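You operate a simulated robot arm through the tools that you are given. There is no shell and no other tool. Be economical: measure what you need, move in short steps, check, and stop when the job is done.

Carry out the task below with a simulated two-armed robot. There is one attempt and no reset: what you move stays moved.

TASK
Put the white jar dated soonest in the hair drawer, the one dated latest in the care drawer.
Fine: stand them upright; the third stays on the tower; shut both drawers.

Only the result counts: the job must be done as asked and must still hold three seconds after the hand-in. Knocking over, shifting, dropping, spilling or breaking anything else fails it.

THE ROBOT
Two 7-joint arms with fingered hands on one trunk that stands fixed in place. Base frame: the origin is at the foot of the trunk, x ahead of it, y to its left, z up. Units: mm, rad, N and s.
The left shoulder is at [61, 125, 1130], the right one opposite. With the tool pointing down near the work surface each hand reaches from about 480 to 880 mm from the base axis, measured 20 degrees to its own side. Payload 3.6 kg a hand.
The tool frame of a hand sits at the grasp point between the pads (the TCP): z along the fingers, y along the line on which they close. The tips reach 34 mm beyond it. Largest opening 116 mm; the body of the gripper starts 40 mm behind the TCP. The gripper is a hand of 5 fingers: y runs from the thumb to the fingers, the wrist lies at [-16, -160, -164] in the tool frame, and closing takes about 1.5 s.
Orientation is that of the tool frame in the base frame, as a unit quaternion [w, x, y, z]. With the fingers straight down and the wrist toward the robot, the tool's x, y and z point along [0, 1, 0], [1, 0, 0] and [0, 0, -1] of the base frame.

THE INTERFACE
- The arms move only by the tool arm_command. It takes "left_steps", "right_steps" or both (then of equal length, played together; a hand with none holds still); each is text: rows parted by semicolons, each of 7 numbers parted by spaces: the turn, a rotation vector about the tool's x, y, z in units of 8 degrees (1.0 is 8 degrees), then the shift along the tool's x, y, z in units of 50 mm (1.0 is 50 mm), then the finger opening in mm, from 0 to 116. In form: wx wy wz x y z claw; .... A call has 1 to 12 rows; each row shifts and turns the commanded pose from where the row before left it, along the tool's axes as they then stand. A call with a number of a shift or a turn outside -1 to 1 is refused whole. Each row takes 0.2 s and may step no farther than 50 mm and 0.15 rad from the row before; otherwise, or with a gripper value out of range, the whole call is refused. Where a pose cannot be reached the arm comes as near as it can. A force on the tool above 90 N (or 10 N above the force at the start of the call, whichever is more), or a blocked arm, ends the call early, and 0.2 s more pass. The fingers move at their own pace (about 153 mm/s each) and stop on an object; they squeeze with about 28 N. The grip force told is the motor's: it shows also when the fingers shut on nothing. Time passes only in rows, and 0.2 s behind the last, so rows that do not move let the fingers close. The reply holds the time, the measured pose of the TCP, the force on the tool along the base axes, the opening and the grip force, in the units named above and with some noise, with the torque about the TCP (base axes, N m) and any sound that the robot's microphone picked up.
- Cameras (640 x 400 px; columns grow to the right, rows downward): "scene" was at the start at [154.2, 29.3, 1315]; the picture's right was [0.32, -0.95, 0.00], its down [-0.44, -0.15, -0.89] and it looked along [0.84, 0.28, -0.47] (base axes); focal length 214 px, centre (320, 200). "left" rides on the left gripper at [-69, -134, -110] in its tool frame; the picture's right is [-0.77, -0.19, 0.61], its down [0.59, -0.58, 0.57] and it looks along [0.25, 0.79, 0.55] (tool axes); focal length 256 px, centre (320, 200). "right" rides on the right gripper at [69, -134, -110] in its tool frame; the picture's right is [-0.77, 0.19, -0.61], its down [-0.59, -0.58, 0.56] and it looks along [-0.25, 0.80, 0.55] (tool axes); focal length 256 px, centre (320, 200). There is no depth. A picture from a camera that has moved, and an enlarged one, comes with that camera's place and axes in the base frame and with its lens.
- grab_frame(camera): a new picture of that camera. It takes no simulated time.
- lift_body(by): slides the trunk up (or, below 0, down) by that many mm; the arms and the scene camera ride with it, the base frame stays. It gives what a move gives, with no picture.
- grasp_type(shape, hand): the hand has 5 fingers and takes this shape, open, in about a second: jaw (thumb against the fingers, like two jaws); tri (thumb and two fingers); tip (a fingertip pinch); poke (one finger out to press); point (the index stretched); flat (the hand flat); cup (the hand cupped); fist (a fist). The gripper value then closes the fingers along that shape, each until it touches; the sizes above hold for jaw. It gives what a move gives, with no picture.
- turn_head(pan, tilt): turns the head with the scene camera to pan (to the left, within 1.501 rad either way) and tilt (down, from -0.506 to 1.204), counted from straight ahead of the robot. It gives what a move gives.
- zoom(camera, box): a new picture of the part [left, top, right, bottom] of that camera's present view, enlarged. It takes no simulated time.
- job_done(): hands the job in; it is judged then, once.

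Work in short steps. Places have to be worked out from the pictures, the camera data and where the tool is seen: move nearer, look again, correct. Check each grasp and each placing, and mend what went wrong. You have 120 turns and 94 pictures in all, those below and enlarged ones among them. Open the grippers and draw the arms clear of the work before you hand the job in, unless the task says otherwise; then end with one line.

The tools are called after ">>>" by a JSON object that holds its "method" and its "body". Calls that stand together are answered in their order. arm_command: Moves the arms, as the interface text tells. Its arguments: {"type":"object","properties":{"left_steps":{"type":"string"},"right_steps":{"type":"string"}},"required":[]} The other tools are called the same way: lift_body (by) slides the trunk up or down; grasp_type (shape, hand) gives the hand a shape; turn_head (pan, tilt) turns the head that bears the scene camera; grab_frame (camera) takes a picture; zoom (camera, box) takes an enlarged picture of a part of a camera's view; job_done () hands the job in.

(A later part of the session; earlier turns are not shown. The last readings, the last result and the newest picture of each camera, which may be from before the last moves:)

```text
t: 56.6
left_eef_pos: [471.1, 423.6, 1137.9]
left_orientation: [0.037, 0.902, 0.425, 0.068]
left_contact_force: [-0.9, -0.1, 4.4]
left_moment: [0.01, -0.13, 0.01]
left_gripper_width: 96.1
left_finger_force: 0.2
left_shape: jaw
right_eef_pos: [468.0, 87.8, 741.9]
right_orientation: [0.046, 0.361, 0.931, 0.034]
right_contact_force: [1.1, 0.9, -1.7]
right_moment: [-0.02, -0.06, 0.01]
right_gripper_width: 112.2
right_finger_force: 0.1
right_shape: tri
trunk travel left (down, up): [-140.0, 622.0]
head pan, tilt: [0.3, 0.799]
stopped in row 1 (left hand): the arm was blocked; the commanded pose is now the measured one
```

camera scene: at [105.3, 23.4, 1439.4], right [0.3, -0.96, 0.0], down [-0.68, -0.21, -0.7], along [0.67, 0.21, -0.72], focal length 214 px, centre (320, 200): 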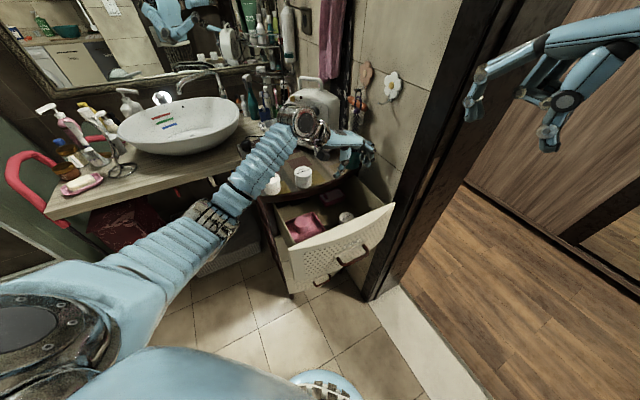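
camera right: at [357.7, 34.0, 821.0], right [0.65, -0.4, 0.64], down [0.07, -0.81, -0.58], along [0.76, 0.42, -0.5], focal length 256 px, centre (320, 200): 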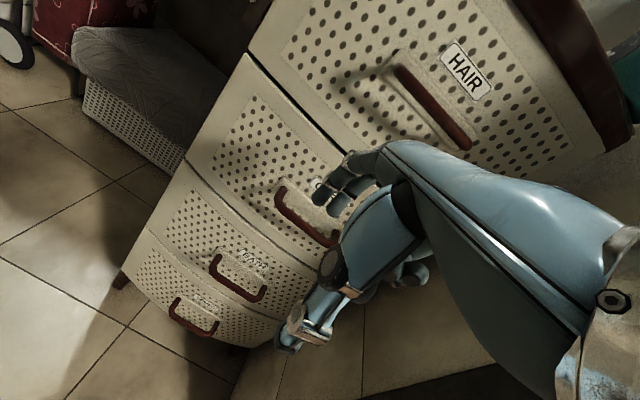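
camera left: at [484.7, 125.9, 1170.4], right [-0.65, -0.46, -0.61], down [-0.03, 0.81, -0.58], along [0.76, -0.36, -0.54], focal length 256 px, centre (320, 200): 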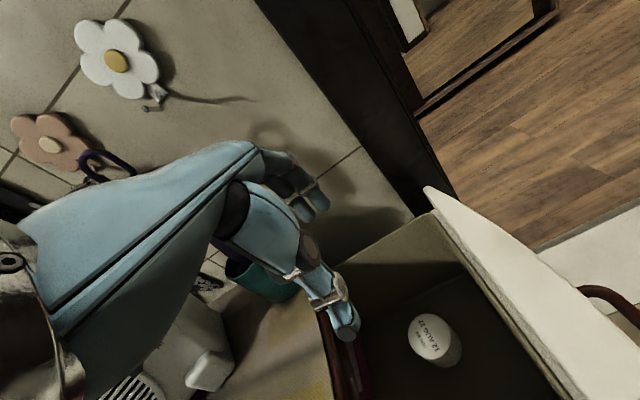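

The pose is drifting backward and up, so something in this low posture is unstable. I raise the trunk 85 mm to recover.

>>> {"method": "lift_body", "body": {"by": 85}}

>>> {"method": "arm_command", "body": {"left_steps": "0 0 0 0 0 0 96", "right_steps": "0 0 0 0 0 0 112"}}

>>> {"method": "grab_frame", "body": {"camera": "scene"}}

```text
t: 56.9
left_eef_pos: [415.5, 426.7, 1149.9]
left_orientation: [0.03, 0.907, 0.414, 0.076]
left_contact_force: [-3.3, 3.7, 2.4]
left_moment: [-0.11, -0.07, 0.05]
left_gripper_width: 96.0
left_finger_force: 0.0
left_shape: jaw
right_eef_pos: [446.4, 90.6, 774.0]
right_orientation: [0.079, 0.36, 0.927, 0.062]
right_contact_force: [12.2, 9.5, 53.5]
right_moment: [-2.15, 1.78, 1.02]
right_gripper_width: 112.1
right_finger_force: 0.1
right_shape: tri
trunk travel left (down, up): [-143.0, 620.0]
head pan, tilt: [0.3, 0.799]
stopped: the arm was blocked; the commanded pose is now the measured one
```

```text
t: 57.3
left_eef_pos: [437.4, 427.7, 1136.1]
left_orientation: [0.016, 0.909, 0.412, 0.055]
left_contact_force: [-0.4, 1.9, -0.2]
left_moment: [-0.11, -0.11, 0.02]
left_gripper_width: 96.0
left_finger_force: 0.0
left_shape: jaw
right_eef_pos: [452.8, 86.6, 753.4]
right_orientation: [0.057, 0.365, 0.928, 0.04]
right_contact_force: [21.6, -7.1, 18.5]
right_moment: [-0.09, 1.53, 0.66]
right_gripper_width: 112.0
right_finger_force: 0.0
right_shape: tri
trunk travel left (down, up): [-143.0, 620.0]
head pan, tilt: [0.3, 0.799]
stopped in row 1 (right hand): the arm was blocked; the commanded pose is now the measured one
```

```text
25 pictures are left
camera scene: at [238.0, 25.2, 1096.4], right [0.29, -0.96, 0.0], down [-0.69, -0.21, -0.69], along [0.66, 0.2, -0.72], focal length 214 px, centre (320, 200)
```

scene: 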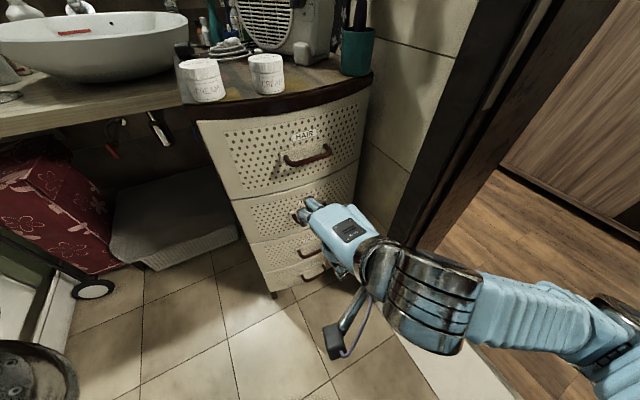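

Something of the robot's own lower body (bent legs, most likely) touches the right arm. I move the right hand up, away from it.

>>> {"method": "arm_command", "body": {"right_steps": "0 0 0 0 0 -0.5 112;0 0 0 0 0 -0.5 112;0 0 0 0 0 -0.5 112;0 0 0 0 0 -0.5 112"}}

>>> {"method": "lift_body", "body": {"by": 85}}

```text
t: 57.6
left_eef_pos: [418.0, 427.5, 1142.8]
left_orientation: [0.019, 0.908, 0.414, 0.062]
left_contact_force: [-1.2, -1.4, 3.2]
left_moment: [0.1, -0.03, 0.07]
left_gripper_width: 96.3
left_finger_force: 0.0
left_shape: jaw
right_eef_pos: [412.9, 83.4, 710.3]
right_orientation: [0.064, 0.334, 0.94, -0.028]
right_contact_force: [8.4, 0.0, 1.9]
right_moment: [-0.07, 0.5, 0.13]
right_gripper_width: 112.4
right_finger_force: 0.0
right_shape: tri
right hand out of reach, approached as far as the arm can: row 1
trunk travel left (down, up): [-143.0, 620.0]
head pan, tilt: [0.3, 0.799]
stopped in row 1 (right hand): the arm was blocked; the commanded pose is now the measured one
```

```text
t: 58.1
left_eef_pos: [420.7, 425.5, 1153.5]
left_orientation: [0.019, 0.909, 0.413, 0.061]
left_contact_force: [-1.2, 1.0, 0.5]
left_moment: [0.01, -0.08, 0.01]
left_gripper_width: 95.8
left_finger_force: 0.0
left_shape: jaw
right_eef_pos: [416.8, 80.9, 725.4]
right_orientation: [0.069, 0.338, 0.938, -0.026]
right_contact_force: [-0.6, 0.6, -0.3]
right_moment: [0.0, 0.01, -0.03]
right_gripper_width: 112.1
right_finger_force: 0.1
right_shape: tri
trunk travel left (down, up): [-153.0, 610.0]
head pan, tilt: [0.3, 0.799]
stopped: the arm was blocked; the commanded pose is now the measured one
```

Forces are now near zero. I try lifting the trunk again.

>>> {"method": "lift_body", "body": {"by": 80}}

>>> {"method": "grab_frame", "body": {"camera": "left"}}

```text
t: 59.2
left_eef_pos: [425.3, 426.5, 1229.6]
left_orientation: [0.019, 0.909, 0.413, 0.058]
left_contact_force: [0.9, -0.5, -0.4]
left_moment: [-0.05, 0.0, -0.01]
left_gripper_width: 95.9
left_finger_force: 0.2
left_shape: jaw
right_eef_pos: [418.6, 81.7, 802.6]
right_orientation: [0.067, 0.339, 0.938, -0.028]
right_contact_force: [-0.8, -0.1, 0.4]
right_moment: [-0.01, 0.01, -0.01]
right_gripper_width: 112.1
right_finger_force: 0.0
right_shape: tri
trunk travel left (down, up): [-233.0, 530.0]
head pan, tilt: [0.3, 0.799]
```

```text
24 pictures are left
camera left: at [266.5, 461.6, 1322.8], right [-0.57, -0.45, -0.69], down [0.02, 0.83, -0.55], along [0.82, -0.33, -0.46], focal length 256 px, centre (320, 200)
```

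left: 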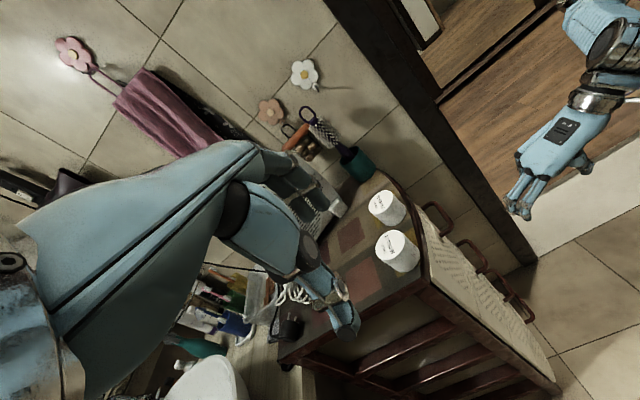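

Recovered: drawers closed and jars untouched. I lift the trunk to its original height, then straighten both hands and bring the right hand to the standoff before the handles.

>>> {"method": "lift_body", "body": {"by": 92}}

>>> {"method": "arm_command", "body": {"left_steps": "0.587 -0.647 0.09 0 0 0 96;0 0 0 0 0 0 96;0 0 0 0 0 0 96;0 0 0 0 0 0 96", "right_steps": "0 0.52 0.15 0 0 0 112;0 0.52 0.15 0 0 0 112;0 0 0 -0.8 0.65 0 112;0 0 0 -0.8 0.65 0 112"}}

```text
t: 60.5
left_eef_pos: [424.8, 425.9, 1322.3]
left_orientation: [0.018, 0.909, 0.412, 0.061]
left_contact_force: [0.3, 0.0, -0.2]
left_moment: [0.0, 0.02, -0.02]
left_gripper_width: 96.1
left_finger_force: 0.0
left_shape: jaw
right_eef_pos: [419.1, 80.5, 895.8]
right_orientation: [0.067, 0.338, 0.938, -0.027]
right_contact_force: [1.0, -0.6, -0.8]
right_moment: [-0.01, 0.04, 0.04]
right_gripper_width: 112.0
right_finger_force: 0.0
right_shape: tri
trunk travel left (down, up): [-325.0, 438.0]
head pan, tilt: [0.3, 0.799]
```

```text
refused: row 3 steps farther than a row can; nothing moved
```

>>> {"method": "arm_command", "body": {"left_steps": "0.587 -0.647 0.09 0 0 0 96;0 0 0 0 0 0 96;0 0 0 0 0 0 96;0 0 0 0 0 0 96;0 0 0 0 0 0 96;0 0 0 0 0 0 96;0 0 0 0 0 0 96;0 0 0 0 0 0 96", "right_steps": "0 0.52 0.15 0 0 0 112;0 0.52 0.15 0 0 0 112;0 0 0 -0.55 0.44 0 112;0 0 0 -0.55 0.44 0 112;0 0 0 -0.55 0.44 0.3 112;0 0 0 0 0 0.8 112;0 0 0 0 0 0.8 112;0 0 0 0 0 0.9 112"}}

>>> {"method": "grab_frame", "body": {"camera": "scene"}}

>>> {"method": "zoom", "body": {"camera": "right", "box": [190, 110, 430, 290]}}

```text
t: 62.3
left_eef_pos: [424.8, 425.7, 1323.1]
left_orientation: [-0.001, 0.913, 0.408, 0.002]
left_contact_force: [-0.5, 0.5, 0.3]
left_moment: [-0.01, -0.02, -0.01]
left_gripper_width: 96.0
left_finger_force: 0.0
left_shape: jaw
right_eef_pos: [525.2, 74.8, 754.8]
right_orientation: [0.001, 0.358, 0.934, -0.001]
right_contact_force: [-0.8, -0.8, -0.2]
right_moment: [-0.02, 0.01, -0.01]
right_gripper_width: 112.2
right_finger_force: 0.2
right_shape: tri
trunk travel left (down, up): [-325.0, 438.0]
head pan, tilt: [0.3, 0.799]
```

```text
23 pictures are left
camera scene: at [145.2, 24.1, 1287.3], right [0.3, -0.96, 0.0], down [-0.69, -0.21, -0.7], along [0.67, 0.21, -0.72], focal length 214 px, centre (320, 200)
```

scene: 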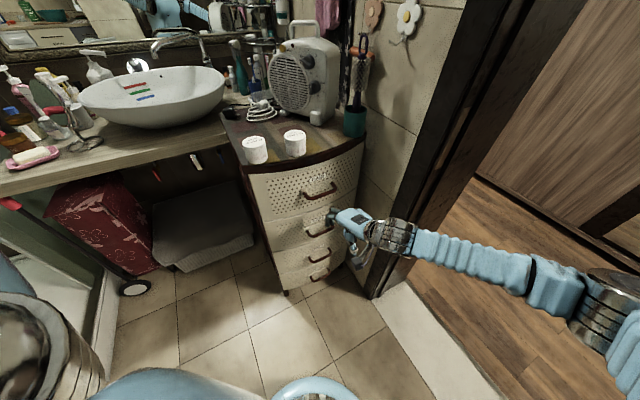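

```text
2.22 times, centred on (310, 200) of right
camera zoom: at [383.2, 21.5, 866.0], right [0.7, -0.38, 0.61], down [0.05, -0.82, -0.56], along [0.72, 0.42, -0.55], focal length 569 px, centre (342, 200)
```

zoom: 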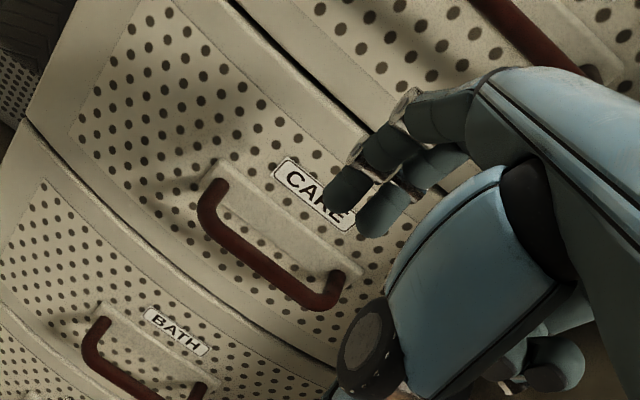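

The CARE bar works out to about (598, 156, 627), directly below the HAIR one. I repeat the same approach: down to z 680, forward 62 mm, then down to 627.

>>> {"method": "arm_command", "body": {"right_steps": "0 0 0 0 0 0.75 112;0 0 0 0 0 0.75 112;0 0 0 0 0.4 0 112;0 0 0 0 0.4 0 112;0 0 0 0 0.44 0 112;0 0 0 0 0 0 112"}}

>>> {"method": "zoom", "body": {"camera": "scene", "box": [270, 180, 370, 260]}}

```text
t: 63.7
left_eef_pos: [425.8, 426.3, 1323.8]
left_orientation: [-0.001, 0.913, 0.407, 0.003]
left_contact_force: [-0.3, 0.1, -1.5]
left_moment: [0.01, 0.0, 0.01]
left_gripper_width: 96.0
left_finger_force: 0.0
left_shape: jaw
right_eef_pos: [563.8, 121.7, 679.9]
right_orientation: [0.0, 0.358, 0.934, 0.0]
right_contact_force: [0.5, -1.1, 0.2]
right_moment: [0.01, -0.01, 0.0]
right_gripper_width: 112.0
right_finger_force: 0.0
right_shape: tri
trunk travel left (down, up): [-325.0, 438.0]
head pan, tilt: [0.3, 0.799]
```

```text
5.00 times, centred on (320, 220) of scene
camera zoom: at [144.9, 23.8, 1287.4], right [0.3, -0.96, 0.0], down [-0.69, -0.21, -0.7], along [0.67, 0.21, -0.72], focal length 1072 px, centre (320, 100)
```

zoom: 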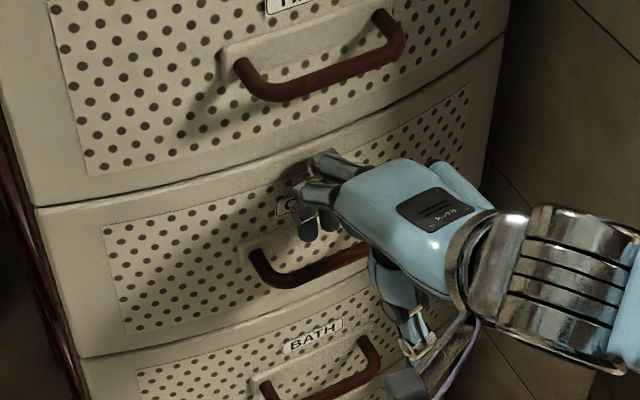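

Well aligned, with the fingertips over the gap. I descend 52 mm.

>>> {"method": "arm_command", "body": {"right_steps": "0 0 0 0 0.03 0.25 112;0 0 0 0 0 0.25 112;0 0 0 0 0 0.25 112;0 0 0 0 0 0.28 112;0 0 0 0 0 0 112"}}

>>> {"method": "zoom", "body": {"camera": "scene", "box": [270, 180, 370, 260]}}

```text
t: 64.9
left_eef_pos: [424.8, 425.7, 1322.9]
left_orientation: [0.0, 0.913, 0.407, 0.002]
left_contact_force: [-0.3, 1.1, 0.3]
left_moment: [0.0, -0.02, -0.02]
left_gripper_width: 96.0
left_finger_force: 0.1
left_shape: jaw
right_eef_pos: [566.0, 122.9, 628.0]
right_orientation: [0.0, 0.358, 0.934, -0.001]
right_contact_force: [-0.6, 0.7, -0.7]
right_moment: [0.01, 0.0, -0.01]
right_gripper_width: 112.1
right_finger_force: 0.1
right_shape: tri
trunk travel left (down, up): [-325.0, 438.0]
head pan, tilt: [0.3, 0.799]
```

```text
5.00 times, centred on (320, 220) of scene
camera zoom: at [145.0, 24.2, 1287.3], right [0.3, -0.96, 0.0], down [-0.69, -0.21, -0.7], along [0.67, 0.21, -0.72], focal length 1072 px, centre (320, 100)
```

zoom: 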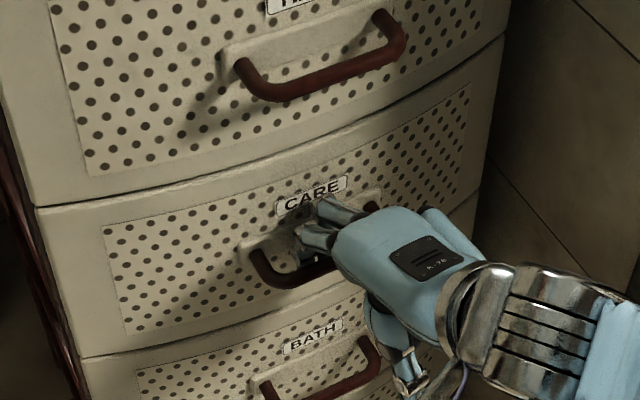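

The fingers are behind the CARE bar. I pull slowly.

>>> {"method": "arm_command", "body": {"right_steps": "0 0 0 0 -0.1 0 90;0 0 0 0 -0.2 0 80;0 0 0 0 -0.3 0 70;0 0 0 0 -0.4 0 60;0 0 0 0 -0.4 0 50;0 0 0 0 -0.4 0 50;0 0 0 0 -0.4 0 50;0 0 0 0 -0.4 0 50;0 0 0 0 -0.4 0 50;0 0 0 0 -0.4 0 50"}}

>>> {"method": "arm_command", "body": {"right_steps": "0 0 0 0 -0.3 0 50;0 0 0 0 -0.3 0 50;0 0 0 0 -0.2 0 50;0 0 0 0 -0.2 0 50"}}

>>> {"method": "grab_frame", "body": {"camera": "scene"}}

```text
t: 67.1
left_eef_pos: [425.7, 426.8, 1322.4]
left_orientation: [-0.001, 0.913, 0.407, 0.002]
left_contact_force: [-1.2, -0.4, 0.4]
left_moment: [0.01, 0.02, 0.01]
left_gripper_width: 95.9
left_finger_force: 0.1
left_shape: jaw
right_eef_pos: [451.8, -3.7, 629.5]
right_orientation: [-0.001, 0.358, 0.934, -0.002]
right_contact_force: [-5.1, 3.0, -4.4]
right_moment: [0.05, -0.01, 0.15]
right_gripper_width: 51.5
right_finger_force: 0.1
right_shape: tri
trunk travel left (down, up): [-325.0, 438.0]
head pan, tilt: [0.3, 0.799]
```

```text
t: 68.1
left_eef_pos: [424.5, 425.4, 1322.0]
left_orientation: [-0.002, 0.913, 0.408, 0.003]
left_contact_force: [0.1, 0.8, 0.5]
left_moment: [0.0, -0.01, 0.02]
left_gripper_width: 96.2
left_finger_force: 0.1
left_shape: jaw
right_eef_pos: [420.4, -42.2, 628.2]
right_orientation: [0.0, 0.359, 0.933, -0.001]
right_contact_force: [-4.7, 2.7, -2.8]
right_moment: [0.02, -0.09, 0.14]
right_gripper_width: 51.5
right_finger_force: 0.0
right_shape: tri
trunk travel left (down, up): [-325.0, 438.0]
head pan, tilt: [0.3, 0.799]
```

```text
19 pictures are left
camera scene: at [144.6, 24.1, 1287.4], right [0.3, -0.96, 0.0], down [-0.68, -0.21, -0.7], along [0.67, 0.21, -0.72], focal length 214 px, centre (320, 200)
```

scene: 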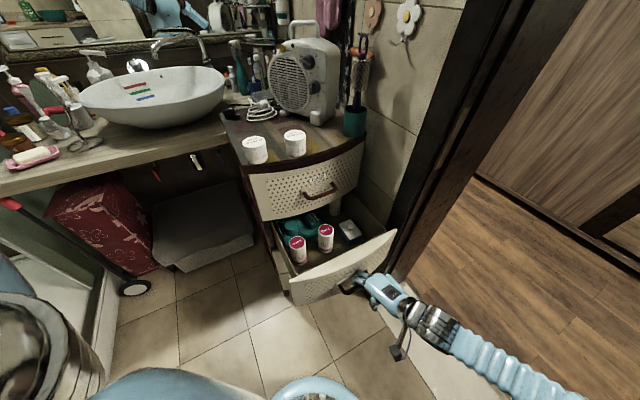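

CARE is open about 215 mm and contains standing items. I withdraw the right hand first, then inspect.

>>> {"method": "arm_command", "body": {"right_steps": "0 0 0 0 0.1 0 70;0 0 0 0 0.05 0 80;0 0 0 0 0 -0.4 80;0 0 0 0 0 -0.4 80;0 0 0 0 0 -0.4 80;0 0 0 0 0 -0.6 80;0 0 0 -0.27 -0.3 -0.85 80;0 0 0 -0.27 -0.3 -0.85 80;0 0 0 -0.27 -0.3 -0.85 80;0 0 0 -0.27 -0.3 -0.85 80;0 0 0 -0.2 -0.1 -0.9 80;0 0 0 0 0.1 -0.9 80"}}

>>> {"method": "arm_command", "body": {"right_steps": "0 0 0 -0.2 0 -0.9 80;0 0 0 -0.2 0 -0.9 80;0 0 0 0 0 -0.9 80"}}

>>> {"method": "zoom", "body": {"camera": "scene", "box": [250, 180, 410, 310]}}

>>> {"method": "grab_frame", "body": {"camera": "left"}}

```text
t: 70.7
left_eef_pos: [424.1, 425.4, 1322.9]
left_orientation: [-0.001, 0.913, 0.407, 0.002]
left_contact_force: [0.0, 0.3, -0.1]
left_moment: [-0.01, 0.0, -0.04]
left_gripper_width: 96.2
left_finger_force: 0.1
left_shape: jaw
right_eef_pos: [432.3, -121.0, 977.3]
right_orientation: [0.0, 0.359, 0.933, -0.002]
right_contact_force: [-0.2, 0.2, 0.4]
right_moment: [-0.04, 0.01, 0.03]
right_gripper_width: 80.0
right_finger_force: 0.1
right_shape: tri
trunk travel left (down, up): [-325.0, 438.0]
head pan, tilt: [0.3, 0.799]
```

```text
t: 71.5
left_eef_pos: [424.6, 425.9, 1321.2]
left_orientation: [-0.001, 0.913, 0.409, 0.002]
left_contact_force: [-0.3, -0.4, 0.2]
left_moment: [-0.03, 0.02, -0.02]
left_gripper_width: 95.8
left_finger_force: 0.1
left_shape: jaw
right_eef_pos: [446.1, -134.5, 1113.3]
right_orientation: [0.0, 0.358, 0.934, 0.0]
right_contact_force: [-0.4, -0.1, -0.1]
right_moment: [0.01, 0.01, 0.0]
right_gripper_width: 80.0
right_finger_force: 0.0
right_shape: tri
trunk travel left (down, up): [-325.0, 438.0]
head pan, tilt: [0.3, 0.799]
```

```text
3.08 times, centred on (330, 245) of scene
camera zoom: at [145.0, 24.3, 1287.3], right [0.3, -0.96, 0.0], down [-0.69, -0.21, -0.7], along [0.67, 0.21, -0.72], focal length 660 px, centre (289, 62)
```

zoom: 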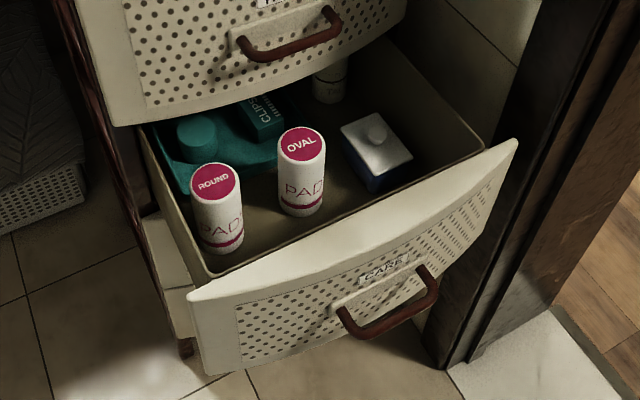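

```text
17 pictures are left
camera left: at [277.7, 464.8, 1433.1], right [-0.65, -0.45, -0.61], down [-0.03, 0.83, -0.56], along [0.76, -0.34, -0.55], focal length 256 px, centre (320, 200)
```

left: 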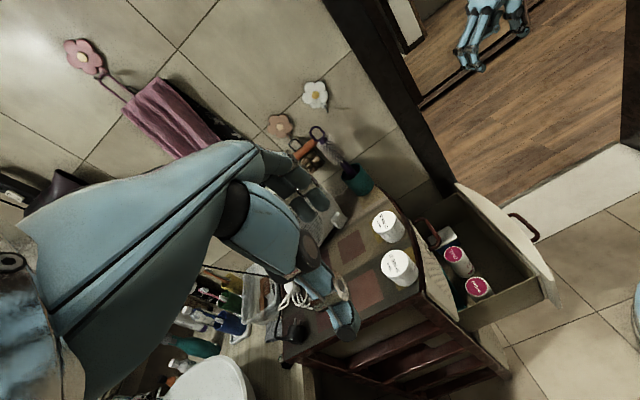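

CARE's free area is the front-right strip: the OVAL and ROUND tubs stand back at depth about 165 mm, with the blue box behind right. I give the left hand the narrower tri shape, yaw it to 20°, and go above the FEB jar.

>>> {"method": "grasp_type", "body": {"shape": "tri", "hand": "left"}}

>>> {"method": "arm_command", "body": {"left_steps": "0 0 -0.917 0 0 0 96;0 0 -0.917 0 0 0 96;0 0 -0.917 0 0 0 96;0 0 0 -0.26 0.63 0.63 96;0 0 0 -0.26 0.63 0.63 96;0 0 0 -0.26 0.63 0.63 96;0 0 0 -0.26 0.63 0.63 96;0 0 0 -0.26 0.63 0.63 96;0 0 0 -0.26 0.63 0.63 96;0 0 0 -0.26 0.63 0.63 96;0 0 0 -0.26 0.63 0.6 96;0 0 0 0 0 0 96"}}

>>> {"method": "grab_frame", "body": {"camera": "left"}}

```text
t: 72.4
left_eef_pos: [423.8, 425.0, 1320.9]
left_orientation: [-0.001, 0.913, 0.407, 0.003]
left_contact_force: [-0.1, 0.7, 0.5]
left_moment: [0.02, -0.04, 0.02]
left_gripper_width: 115.9
left_finger_force: 0.1
left_shape: tri
right_eef_pos: [446.3, -135.6, 1113.6]
right_orientation: [0.0, 0.358, 0.934, -0.001]
right_contact_force: [0.2, 0.0, 0.0]
right_moment: [-0.01, 0.0, 0.01]
right_gripper_width: 80.2
right_finger_force: 0.1
right_shape: tri
trunk travel left (down, up): [-325.0, 438.0]
head pan, tilt: [0.3, 0.799]
```

```text
t: 75.0
left_eef_pos: [627.0, 244.5, 1075.1]
left_orientation: [0.001, 0.818, 0.576, 0.003]
left_contact_force: [-0.7, 0.2, -0.7]
left_moment: [0.0, 0.0, 0.0]
left_gripper_width: 96.3
left_finger_force: 0.1
left_shape: tri
right_eef_pos: [446.9, -134.9, 1114.2]
right_orientation: [0.0, 0.359, 0.933, 0.0]
right_contact_force: [0.4, -0.9, 0.3]
right_moment: [-0.02, -0.02, -0.01]
right_gripper_width: 79.9
right_finger_force: 0.1
right_shape: tri
trunk travel left (down, up): [-325.0, 438.0]
head pan, tilt: [0.3, 0.799]
```

```text
16 pictures are left
camera left: at [477.0, 224.8, 1184.6], right [-0.43, -0.66, -0.62], down [-0.34, 0.75, -0.56], along [0.83, -0.04, -0.55], focal length 256 px, centre (320, 200)
```

left: 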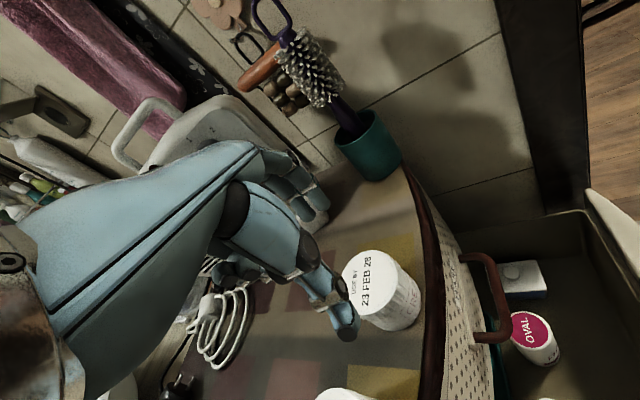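

The FEB lid centre works out to about (621, 241). I correct by a few mm, descend to z 1000 (a slightly higher grip for drawer clearance) with opening 96, and close.

>>> {"method": "arm_command", "body": {"left_steps": "0 0 0 -0.15 -0.09 0.4 96;0 0 0 0 0 0.4 96;0 0 0 0 0 0.4 96;0 0 0 0 0 0.3 96;0 0 0 0 0 0 96"}}

>>> {"method": "zoom", "body": {"camera": "scene", "box": [230, 100, 350, 190]}}

```text
t: 76.2
left_eef_pos: [618.6, 238.4, 998.6]
left_orientation: [0.001, 0.819, 0.574, 0.003]
left_contact_force: [0.7, 1.6, 7.5]
left_moment: [0.22, 0.04, -0.02]
left_gripper_width: 96.2
left_finger_force: 0.0
left_shape: tri
right_eef_pos: [447.8, -136.5, 1114.1]
right_orientation: [0.0, 0.358, 0.934, -0.001]
right_contact_force: [-0.7, 0.1, 0.2]
right_moment: [0.0, 0.04, -0.01]
right_gripper_width: 79.8
right_finger_force: 0.1
right_shape: tri
trunk travel left (down, up): [-325.0, 438.0]
head pan, tilt: [0.3, 0.799]
```

```text
4.44 times, centred on (290, 145) of scene
camera zoom: at [144.3, 23.5, 1287.6], right [0.3, -0.96, 0.0], down [-0.68, -0.21, -0.7], along [0.67, 0.21, -0.72], focal length 953 px, centre (453, 444)
```

zoom: 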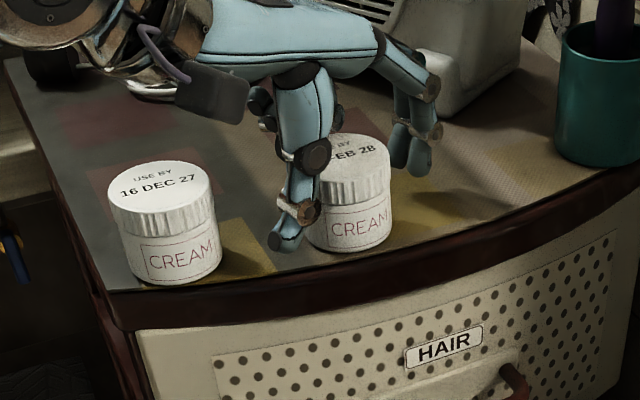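

There's a light 7 N touch, likely the curled ring finger on the lid edge. I raise 5 mm and close.

>>> {"method": "arm_command", "body": {"left_steps": "0 0 0 0 0 -0.1 96;0 0 0 0 0 0 80;0 0 0 0 0 0 65;0 0 0 0 0 0 50;0 0 0 0 0 0 40;0 0 0 0 0 0 30;0 0 0 0 0 0 30;0 0 0 0 0 0 30"}}

>>> {"method": "zoom", "body": {"camera": "scene", "box": [230, 100, 350, 190]}}

```text
t: 78.0
left_eef_pos: [619.9, 237.4, 1002.6]
left_orientation: [0.0, 0.818, 0.575, 0.002]
left_contact_force: [-0.8, 0.0, 0.8]
left_moment: [-0.03, -0.05, 0.02]
left_gripper_width: 56.3
left_finger_force: 27.9
left_shape: tri
right_eef_pos: [447.0, -136.4, 1113.2]
right_orientation: [-0.001, 0.358, 0.934, -0.001]
right_contact_force: [0.0, 0.9, -0.6]
right_moment: [0.01, 0.04, 0.02]
right_gripper_width: 80.2
right_finger_force: 0.0
right_shape: tri
trunk travel left (down, up): [-325.0, 438.0]
head pan, tilt: [0.3, 0.799]
```

```text
4.44 times, centred on (290, 145) of scene
camera zoom: at [144.8, 23.5, 1287.4], right [0.3, -0.96, 0.0], down [-0.69, -0.21, -0.7], along [0.67, 0.21, -0.72], focal length 953 px, centre (453, 444)
```

zoom: 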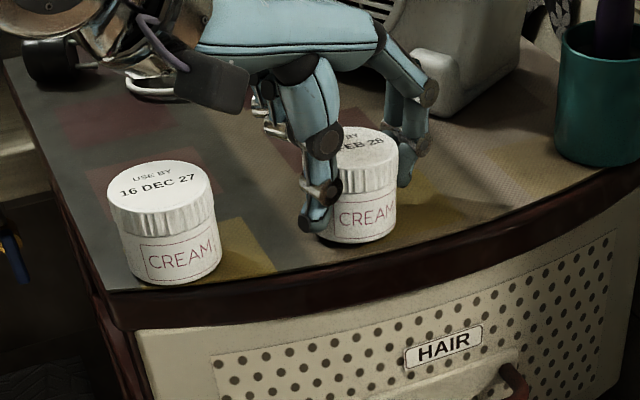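

Gripped at 56.3 mm with 28 N. I lift it slowly.

>>> {"method": "arm_command", "body": {"left_steps": "0 0 0 0 0 -0.15 30;0 0 0 0 0 -0.25 30;0 0 0 0 0 -0.4 30;0 0 0 0 0 -0.5 30;0 0 0 0 0 -0.5 30;0 0 0 0 0 0 30"}}

>>> {"method": "zoom", "body": {"camera": "scene", "box": [230, 60, 350, 190]}}

```text
t: 79.4
left_eef_pos: [617.8, 237.6, 1091.3]
left_orientation: [-0.001, 0.818, 0.575, 0.002]
left_contact_force: [-0.6, 0.1, -0.2]
left_moment: [0.02, 0.0, 0.0]
left_gripper_width: 56.0
left_finger_force: 28.1
left_shape: tri
right_eef_pos: [446.6, -134.2, 1113.4]
right_orientation: [-0.001, 0.359, 0.933, -0.001]
right_contact_force: [-0.5, 0.2, -0.2]
right_moment: [-0.01, 0.01, 0.02]
right_gripper_width: 79.9
right_finger_force: 0.0
right_shape: tri
trunk travel left (down, up): [-325.0, 438.0]
head pan, tilt: [0.3, 0.799]
```

```text
3.08 times, centred on (290, 125) of scene
camera zoom: at [145.1, 23.8, 1287.3], right [0.3, -0.96, 0.0], down [-0.69, -0.21, -0.7], along [0.67, 0.21, -0.72], focal length 660 px, centre (412, 431)
```

zoom: 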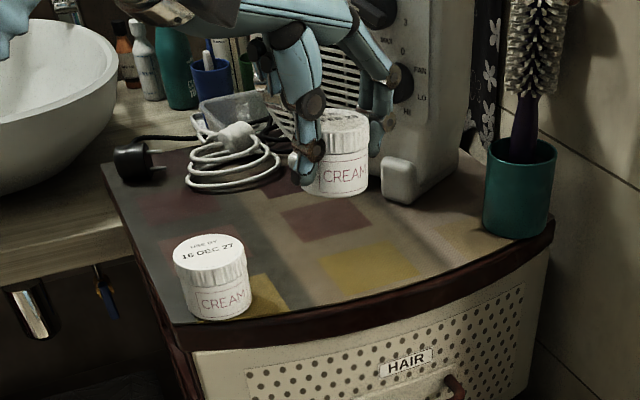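

It's held well. Now I yaw to 62°, so wrist and camera clear the drawer's front rim, and move out over the CARE drawer's free front-right spot at about (571, 62).

>>> {"method": "arm_command", "body": {"left_steps": "0 0 0.875 0 0 0 30;0 0 0.875 0 0 0 30;0 0 0.875 0 0 0 30;0 0 0.875 0 0 0 30;0 0 0.875 0 0 0 30;0 0 0.875 0 0 0 30;0 0 0 -0.615 0.67 0 30;0 0 0 -0.615 0.67 0 30;0 0 0 -0.615 0.67 0 30;0 0 0 -0.615 0.67 0 30;0 0 0 0 0 0 30"}}

>>> {"method": "grab_frame", "body": {"camera": "left"}}

```text
t: 81.8
left_eef_pos: [574.4, 61.5, 1091.2]
left_orientation: [0.0, 0.97, 0.243, 0.002]
left_contact_force: [0.7, 0.3, -1.0]
left_moment: [-0.02, 0.05, 0.0]
left_gripper_width: 55.9
left_finger_force: 28.1
left_shape: tri
right_eef_pos: [446.7, -135.2, 1113.8]
right_orientation: [-0.001, 0.359, 0.933, -0.001]
right_contact_force: [-0.1, 0.8, -0.4]
right_moment: [-0.01, 0.01, -0.01]
right_gripper_width: 80.2
right_finger_force: 0.0
right_shape: tri
trunk travel left (down, up): [-325.0, 438.0]
head pan, tilt: [0.3, 0.799]
```

```text
12 pictures are left
camera left: at [451.2, 147.2, 1201.8], right [-0.76, -0.2, -0.61], down [0.25, 0.79, -0.56], along [0.59, -0.58, -0.55], focal length 256 px, centre (320, 200)
```

left: 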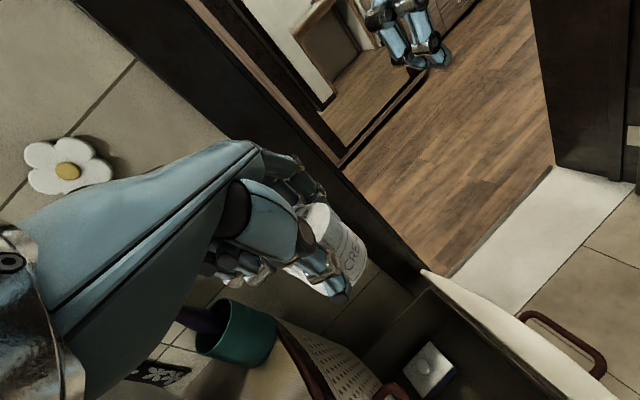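

The spot below is clear: the blue box's near edge is about 85 mm deep and my jar will span 21–79 mm. I descend to z 790 and look.

>>> {"method": "arm_command", "body": {"left_steps": "0 0 0 0 0 0.75 30;0 0 0 0 0 0.75 30;0 0 0 0 0 0.75 30;0 0 0 0 0 0.75 30;0 0 0 0 0 0.75 30;0 0 0 0 0 0.75 30;0 0 0 0 0 0.75 30;0 0 0 0 0 0.75 30;0 0 0 0 0 0 30"}}

>>> {"method": "grab_frame", "body": {"camera": "left"}}

>>> {"method": "zoom", "body": {"camera": "scene", "box": [220, 130, 420, 310]}}

```text
t: 83.8
left_eef_pos: [578.7, 61.9, 793.2]
left_orientation: [-0.001, 0.97, 0.243, 0.002]
left_contact_force: [-0.1, -0.2, 0.1]
left_moment: [-0.01, 0.02, 0.02]
left_gripper_width: 56.1
left_finger_force: 27.7
left_shape: tri
right_eef_pos: [445.5, -135.6, 1113.0]
right_orientation: [-0.001, 0.358, 0.934, -0.001]
right_contact_force: [-1.1, -0.9, -0.1]
right_moment: [0.0, 0.01, 0.0]
right_gripper_width: 80.2
right_finger_force: 0.0
right_shape: tri
trunk travel left (down, up): [-325.0, 438.0]
head pan, tilt: [0.3, 0.799]
```

```text
11 pictures are left
camera left: at [452.8, 148.8, 903.0], right [-0.76, -0.2, -0.61], down [0.25, 0.79, -0.56], along [0.59, -0.58, -0.55], focal length 256 px, centre (320, 200)
```

left: 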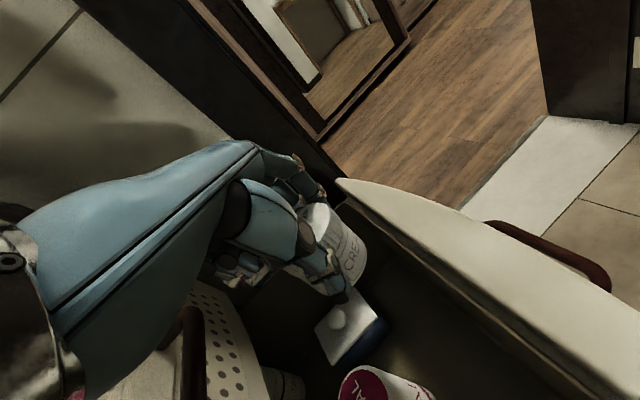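

```text
2.22 times, centred on (320, 220) of scene
camera zoom: at [144.9, 23.5, 1287.4], right [0.3, -0.96, 0.0], down [-0.69, -0.21, -0.7], along [0.67, 0.21, -0.72], focal length 477 px, centre (320, 156)
```

zoom: 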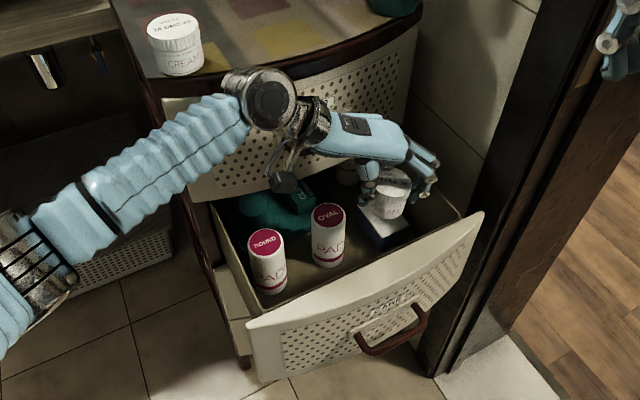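

The jar is above the spot, but the blue box corner and OVAL tub are close on the inner side. I shift 13 mm toward the front and 14 mm left, then descend to z 690.

>>> {"method": "arm_command", "body": {"left_steps": "0 0 0 -0.26 -0.28 0 30;0 0 0 0 0 0.5 30;0 0 0 0 0 0.5 30;0 0 0 0 0 0.5 30;0 0 0 0 0 0.5 30;0 0 0 0 0 0 30"}}

>>> {"method": "grab_frame", "body": {"camera": "left"}}

```text
t: 85.2
left_eef_pos: [558.3, 67.4, 690.9]
left_orientation: [-0.001, 0.97, 0.243, 0.002]
left_contact_force: [0.8, 0.7, -1.4]
left_moment: [-0.02, 0.02, 0.02]
left_gripper_width: 55.8
left_finger_force: 27.7
left_shape: tri
right_eef_pos: [446.7, -136.1, 1113.7]
right_orientation: [-0.001, 0.358, 0.934, -0.001]
right_contact_force: [-0.8, -0.2, -0.1]
right_moment: [-0.03, 0.0, -0.02]
right_gripper_width: 80.2
right_finger_force: 0.2
right_shape: tri
trunk travel left (down, up): [-325.0, 438.0]
head pan, tilt: [0.3, 0.799]
```

```text
9 pictures are left
camera left: at [432.1, 153.5, 802.4], right [-0.76, -0.2, -0.61], down [0.25, 0.79, -0.56], along [0.59, -0.58, -0.55], focal length 256 px, centre (320, 200)
```

left: 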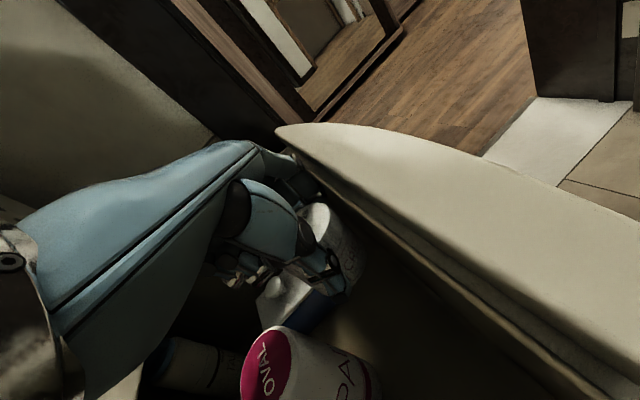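

The OVAL tub sits about 70 mm off on the inner side, and the jar clears the front wall. I descend further in small steps.

>>> {"method": "arm_command", "body": {"left_steps": "0 0 0 0 0 0.3 30;0 0 0 0 0 0.3 30;0 0 0 0 0 0.3 30;0 0 0 0 0 0.2 30;0 0 0 0 0 0 30"}}

>>> {"method": "zoom", "body": {"camera": "left", "box": [200, 140, 420, 360]}}

```text
t: 86.4
left_eef_pos: [556.9, 70.0, 637.2]
left_orientation: [-0.002, 0.97, 0.243, 0.0]
left_contact_force: [0.2, -0.4, -0.6]
left_moment: [0.01, 0.04, 0.02]
left_gripper_width: 55.9
left_finger_force: 27.8
left_shape: tri
right_eef_pos: [447.6, -136.1, 1114.9]
right_orientation: [-0.001, 0.359, 0.933, -0.001]
right_contact_force: [0.5, -0.7, 0.3]
right_moment: [0.0, -0.01, 0.02]
right_gripper_width: 79.8
right_finger_force: 0.0
right_shape: tri
trunk travel left (down, up): [-325.0, 438.0]
head pan, tilt: [0.3, 0.799]
```

```text
1.82 times, centred on (310, 250) of left
camera zoom: at [432.0, 154.8, 746.7], right [-0.76, -0.2, -0.61], down [0.25, 0.79, -0.56], along [0.59, -0.58, -0.55], focal length 465 px, centre (338, 109)
```

zoom: 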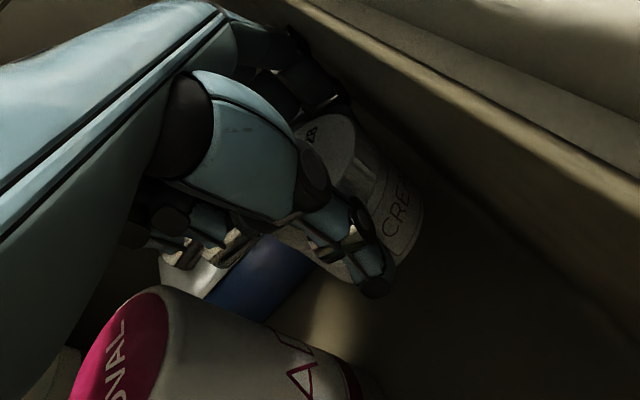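

The box corner is about 75 mm off, so clearances are good. I descend 30 mm more.

>>> {"method": "arm_command", "body": {"left_steps": "0 0 0 0 0 0.2 30;0 0 0 0 0 0.2 30;0 0 0 0 0 0.2 30;0 0 0 0 0 0 30"}}

>>> {"method": "arm_command", "body": {"left_steps": "0 0 0 0 0 0.1 30;0 0 0 0 0 0.1 30;0 0 0 0 0 0 30"}}

```text
t: 87.4
left_eef_pos: [556.7, 70.4, 606.2]
left_orientation: [-0.001, 0.97, 0.243, 0.001]
left_contact_force: [0.1, 0.1, -0.9]
left_moment: [-0.03, -0.01, 0.01]
left_gripper_width: 55.8
left_finger_force: 27.8
left_shape: tri
right_eef_pos: [446.3, -135.5, 1112.8]
right_orientation: [0.0, 0.358, 0.934, 0.0]
right_contact_force: [-1.2, -0.3, 0.4]
right_moment: [-0.03, 0.0, 0.02]
right_gripper_width: 80.2
right_finger_force: 0.0
right_shape: tri
trunk travel left (down, up): [-325.0, 438.0]
head pan, tilt: [0.3, 0.799]
```

```text
t: 88.2
left_eef_pos: [558.5, 69.1, 598.0]
left_orientation: [-0.001, 0.97, 0.243, 0.003]
left_contact_force: [-0.8, -0.9, 3.2]
left_moment: [-0.08, 0.0, 0.02]
left_gripper_width: 55.8
left_finger_force: 28.1
left_shape: tri
right_eef_pos: [446.0, -135.1, 1112.8]
right_orientation: [0.0, 0.359, 0.933, -0.001]
right_contact_force: [0.5, -0.4, 0.6]
right_moment: [0.02, 0.01, 0.0]
right_gripper_width: 80.0
right_finger_force: 0.1
right_shape: tri
trunk travel left (down, up): [-325.0, 438.0]
head pan, tilt: [0.3, 0.799]
```

There's light contact with almost no torque, consistent with the jar touching the floor. One more 2 mm to confirm.

>>> {"method": "arm_command", "body": {"left_steps": "0 0 0 0 0 0.04 30;0 0 0 0 0 0 30"}}

>>> {"method": "zoom", "body": {"camera": "left", "box": [200, 140, 420, 360]}}

```text
t: 88.8
left_eef_pos: [558.9, 70.0, 596.4]
left_orientation: [0.0, 0.97, 0.244, 0.003]
left_contact_force: [-1.3, 0.1, 9.6]
left_moment: [-0.15, -0.07, 0.0]
left_gripper_width: 55.9
left_finger_force: 28.0
left_shape: tri
right_eef_pos: [445.7, -135.4, 1113.3]
right_orientation: [0.001, 0.358, 0.934, -0.001]
right_contact_force: [-0.1, -0.2, 0.3]
right_moment: [0.0, -0.03, 0.03]
right_gripper_width: 79.9
right_finger_force: 0.0
right_shape: tri
trunk travel left (down, up): [-325.0, 438.0]
head pan, tilt: [0.3, 0.799]
```

```text
1.82 times, centred on (310, 250) of left
camera zoom: at [433.5, 155.9, 706.8], right [-0.76, -0.2, -0.62], down [0.25, 0.79, -0.56], along [0.6, -0.58, -0.55], focal length 465 px, centre (338, 109)
```

zoom: 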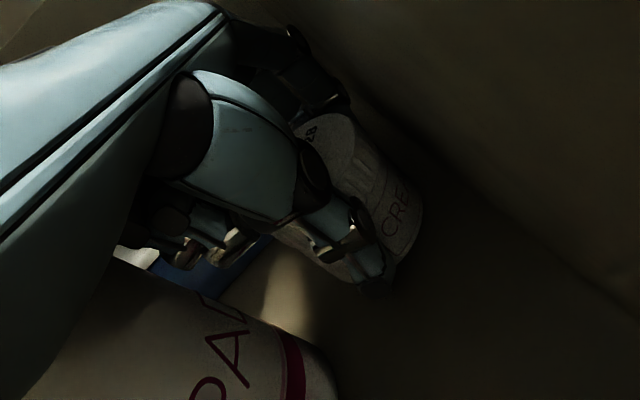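

The jar rests on the floor. I release gently, then rise.

>>> {"method": "arm_command", "body": {"left_steps": "0 0 0 0 0 0 58;0 0 0 0 0 0 64;0 0 0 0 0 0 70;0 0 0 0 0 0 78;0 0 0 0 0 -0.05 86;0 0 0 0 0 -0.1 88;0 0 0 0 0 -0.2 88;0 0 0 0 0 -0.2 88;0 0 0 0 0 -0.3 88"}}

>>> {"method": "zoom", "body": {"camera": "left", "box": [200, 140, 420, 360]}}

```text
t: 90.8
left_eef_pos: [557.8, 69.2, 637.7]
left_orientation: [-0.001, 0.97, 0.244, 0.002]
left_contact_force: [-0.4, 0.6, -0.6]
left_moment: [-0.01, 0.02, 0.02]
left_gripper_width: 87.6
left_finger_force: 0.0
left_shape: tri
right_eef_pos: [447.1, -136.6, 1113.3]
right_orientation: [0.0, 0.359, 0.934, 0.0]
right_contact_force: [-0.3, 1.2, 0.3]
right_moment: [0.0, 0.0, 0.01]
right_gripper_width: 79.8
right_finger_force: 0.0
right_shape: tri
trunk travel left (down, up): [-325.0, 438.0]
head pan, tilt: [0.3, 0.799]
```

```text
1.82 times, centred on (310, 250) of left
camera zoom: at [433.3, 155.5, 748.8], right [-0.76, -0.2, -0.61], down [0.25, 0.79, -0.56], along [0.59, -0.58, -0.55], focal length 465 px, centre (338, 109)
```

zoom: 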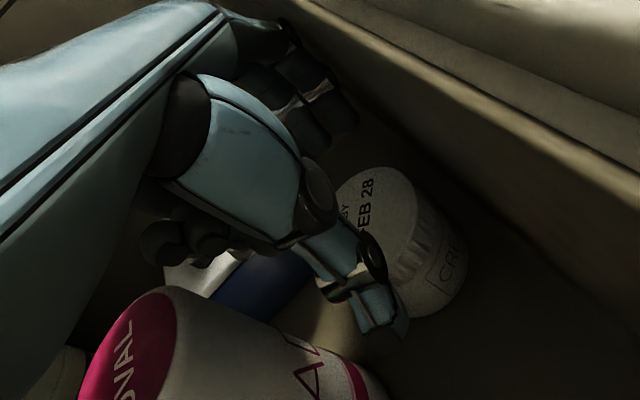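

The FEB 28 jar stands upright. I raise the left hand out and up to about z 1090, then aside to the left.

>>> {"method": "arm_command", "body": {"left_steps": "0 0 0 0 0 -0.5 88;0 0 0 0 0 -0.8 88;0 0 0 0 0 -0.9 88;0 0 0 0 0 -0.9 88;0 0 0 0 0 -0.9 88;0 0 0 0 0 -0.9 88;0 0 0 0 0 -0.9 88;0 0 0 0 0 -0.9 88;0 0 0 0 0 -0.9 88;0 0 0 0 0 -0.9 88;0 0 0 0 0 -0.9 88"}}

>>> {"method": "arm_command", "body": {"left_steps": "0 0 0 0.3 -0.7 -0.3 88;0 0 0 0.3 -0.7 -0.3 88;0 0 0 0.3 -0.7 -0.3 88;0 0 0 0.3 -0.7 -0.3 88;0 0 0 0.3 -0.7 0 88;0 0 0 0.3 -0.7 0 88;0 0 0 0.3 -0.7 0 88;0 0 0 0.3 -0.7 0 88"}}

>>> {"method": "zoom", "body": {"camera": "scene", "box": [200, 110, 420, 310]}}

```text
t: 93.2
left_eef_pos: [552.6, 67.7, 1108.8]
left_orientation: [-0.001, 0.97, 0.243, 0.002]
left_contact_force: [0.0, -0.4, 0.2]
left_moment: [0.01, 0.03, 0.03]
left_gripper_width: 87.7
left_finger_force: 0.0
left_shape: tri
right_eef_pos: [445.6, -135.8, 1113.4]
right_orientation: [0.0, 0.359, 0.933, 0.0]
right_contact_force: [0.5, -0.4, -0.3]
right_moment: [0.04, 0.0, 0.02]
right_gripper_width: 80.0
right_finger_force: 0.2
right_shape: tri
trunk travel left (down, up): [-325.0, 438.0]
head pan, tilt: [0.3, 0.799]
```

```text
t: 95.0
left_eef_pos: [529.7, 368.3, 1171.6]
left_orientation: [0.0, 0.97, 0.242, 0.002]
left_contact_force: [-0.2, 0.4, 0.8]
left_moment: [0.03, 0.01, 0.0]
left_gripper_width: 87.7
left_finger_force: 0.1
left_shape: tri
right_eef_pos: [446.2, -135.5, 1113.7]
right_orientation: [0.0, 0.358, 0.934, -0.001]
right_contact_force: [0.1, -0.2, 0.4]
right_moment: [0.03, -0.01, 0.01]
right_gripper_width: 80.1
right_finger_force: 0.0
right_shape: tri
trunk travel left (down, up): [-325.0, 438.0]
head pan, tilt: [0.3, 0.799]
```

```text
2.00 times, centred on (310, 210) of scene
camera zoom: at [144.8, 24.2, 1287.4], right [0.3, -0.95, 0.0], down [-0.68, -0.21, -0.7], along [0.67, 0.21, -0.72], focal length 429 px, centre (340, 180)
```

zoom: 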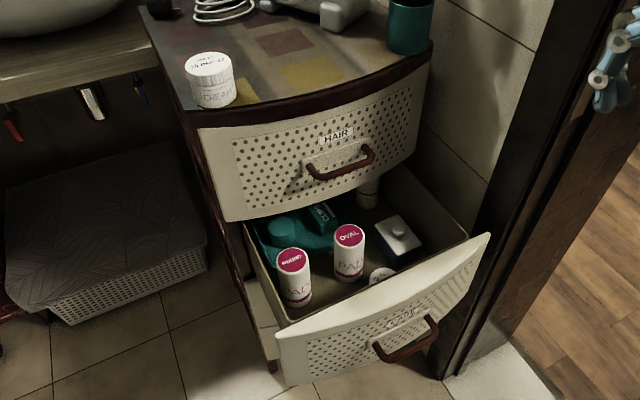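

All the contents are standing. Now the right hand goes to just in front of the CARE panel, above its handle.

>>> {"method": "arm_command", "body": {"right_steps": "0 0 0 0.17 0.05 0.884 40;0 0 0 0.17 0.05 0.884 30;0 0 0 0.17 0.05 0.884 30;0 0 0 0.17 0.05 0.884 30;0 0 0 0.17 0.05 0.884 30;0 0 0 0.17 0.05 0.884 30;0 0 0 0.17 0.05 0.884 30;0 0 0 0.17 0.05 0.884 30;0 0 0 0.17 0.05 0.884 30;0 0 0 0.17 0.05 0.884 30"}}

>>> {"method": "arm_command", "body": {"right_steps": "0 0 0 0 0.2 0 30;0 0 0 0 0.2 0 30;0 0 0 0 0.2 0 30;0 0 0 0 0.2 0 30;0 0 0 0 0.2 0 30;0 0 0 0 0.2 0 30"}}

>>> {"method": "zoom", "body": {"camera": "scene", "box": [200, 110, 420, 310]}}

```text
t: 97.2
left_eef_pos: [532.1, 366.9, 1171.8]
left_orientation: [-0.001, 0.97, 0.243, 0.001]
left_contact_force: [0.0, -0.1, -0.4]
left_moment: [-0.05, 0.0, -0.01]
left_gripper_width: 87.8
left_finger_force: 0.1
left_shape: tri
right_eef_pos: [402.5, -64.3, 670.7]
right_orientation: [0.0, 0.358, 0.934, 0.0]
right_contact_force: [0.1, 0.1, 0.3]
right_moment: [0.0, -0.01, 0.02]
right_gripper_width: 30.3
right_finger_force: 0.0
right_shape: tri
trunk travel left (down, up): [-325.0, 438.0]
head pan, tilt: [0.3, 0.799]
```

```text
t: 98.6
left_eef_pos: [531.3, 368.1, 1172.5]
left_orientation: [-0.001, 0.97, 0.244, 0.002]
left_contact_force: [-0.6, 0.0, -0.2]
left_moment: [0.02, 0.01, 0.0]
left_gripper_width: 87.9
left_finger_force: 0.0
left_shape: tri
right_eef_pos: [439.7, -16.9, 672.4]
right_orientation: [-0.001, 0.359, 0.933, -0.001]
right_contact_force: [0.1, 0.7, 0.2]
right_moment: [0.01, 0.0, 0.0]
right_gripper_width: 30.2
right_finger_force: 0.0
right_shape: tri
trunk travel left (down, up): [-325.0, 438.0]
head pan, tilt: [0.3, 0.799]
```

```text
2.00 times, centred on (310, 210) of scene
camera zoom: at [145.0, 24.1, 1287.3], right [0.3, -0.96, 0.0], down [-0.69, -0.21, -0.7], along [0.67, 0.21, -0.72], focal length 429 px, centre (340, 180)
```

zoom: 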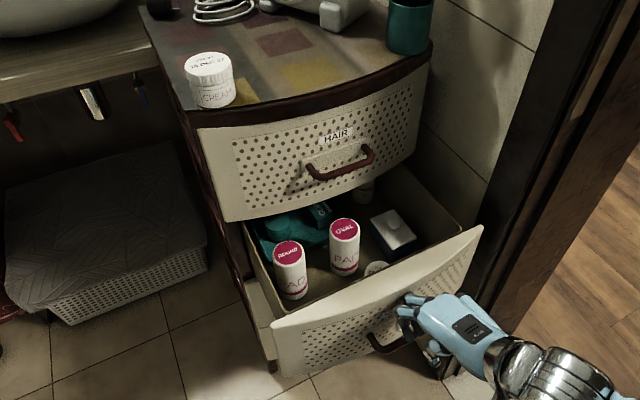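

Contact, and the drawer is moving smoothly. I push on slowly.

>>> {"method": "arm_command", "body": {"right_steps": "0 0 0 0 0.26 0 30;0 0 0 0 0.26 0 30;0 0 0 0 0.26 0 30;0 0 0 0 0.26 0 30;0 0 0 0 0.26 0 30;0 0 0 0 0.26 0 30;0 0 0 0 0.26 0 30;0 0 0 0 0.26 0 30;0 0 0 0 0.26 0 30;0 0 0 0 0.26 0 30;0 0 0 0 0.26 0 30;0 0 0 0 0.26 0 30"}}

>>> {"method": "arm_command", "body": {"right_steps": "0 0 0 0 0.2 0 30;0 0 0 0 0.2 0 30;0 0 0 0 0.2 0 30;0 0 0 0 0.15 0 30;0 0 0 0 0 0 30"}}

```text
t: 101.2
left_eef_pos: [529.3, 367.6, 1170.9]
left_orientation: [-0.002, 0.97, 0.245, 0.001]
left_contact_force: [0.9, -0.1, 1.2]
left_moment: [0.01, 0.02, 0.03]
left_gripper_width: 87.8
left_finger_force: 0.0
left_shape: tri
right_eef_pos: [544.2, 98.9, 672.0]
right_orientation: [0.0, 0.358, 0.934, -0.001]
right_contact_force: [-0.6, -0.2, 0.3]
right_moment: [-0.03, 0.0, 0.01]
right_gripper_width: 30.2
right_finger_force: 0.1
right_shape: tri
trunk travel left (down, up): [-325.0, 438.0]
head pan, tilt: [0.3, 0.799]
```

```text
t: 102.4
left_eef_pos: [530.7, 368.5, 1169.7]
left_orientation: [-0.002, 0.97, 0.245, 0.002]
left_contact_force: [0.2, 0.7, 0.8]
left_moment: [0.01, -0.01, -0.01]
left_gripper_width: 87.5
left_finger_force: 0.1
left_shape: tri
right_eef_pos: [569.4, 127.9, 670.7]
right_orientation: [0.0, 0.359, 0.933, -0.001]
right_contact_force: [0.5, -0.4, -0.1]
right_moment: [-0.01, 0.01, -0.02]
right_gripper_width: 30.0
right_finger_force: 0.1
right_shape: tri
trunk travel left (down, up): [-325.0, 438.0]
head pan, tilt: [0.3, 0.799]
```

Not yet seated. A further gentle push until there is resistance.

>>> {"method": "arm_command", "body": {"right_steps": "0 0 0 0 0.12 0 30;0 0 0 0 0.12 0 30;0 0 0 0 0.12 0 30;0 0 0 0 0 0 30"}}

>>> {"method": "zoom", "body": {"camera": "scene", "box": [220, 110, 390, 310]}}

```text
t: 103.4
left_eef_pos: [530.0, 366.8, 1173.1]
left_orientation: [-0.001, 0.97, 0.242, 0.002]
left_contact_force: [0.3, 0.1, -0.7]
left_moment: [0.03, -0.01, -0.02]
left_gripper_width: 87.8
left_finger_force: 0.1
left_shape: tri
right_eef_pos: [579.5, 139.6, 670.9]
right_orientation: [0.0, 0.359, 0.933, -0.001]
right_contact_force: [-11.8, -10.2, 3.3]
right_moment: [0.25, -0.3, -0.01]
right_gripper_width: 28.2
right_finger_force: 0.1
right_shape: tri
trunk travel left (down, up): [-325.0, 438.0]
head pan, tilt: [0.3, 0.799]
```

```text
2.00 times, centred on (305, 210) of scene
camera zoom: at [143.0, 22.5, 1287.6], right [0.29, -0.96, 0.0], down [-0.68, -0.21, -0.7], along [0.67, 0.21, -0.72], focal length 429 px, centre (350, 180)
```

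zoom: 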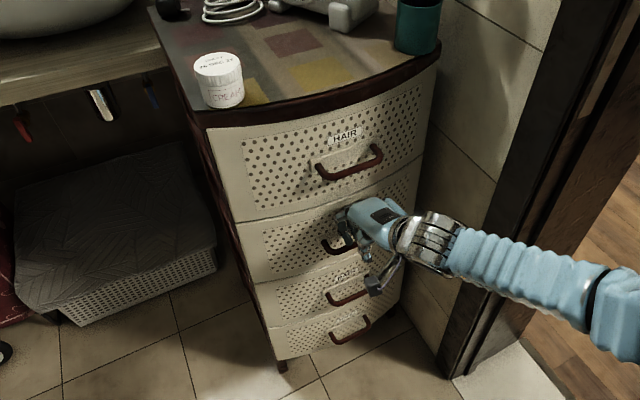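

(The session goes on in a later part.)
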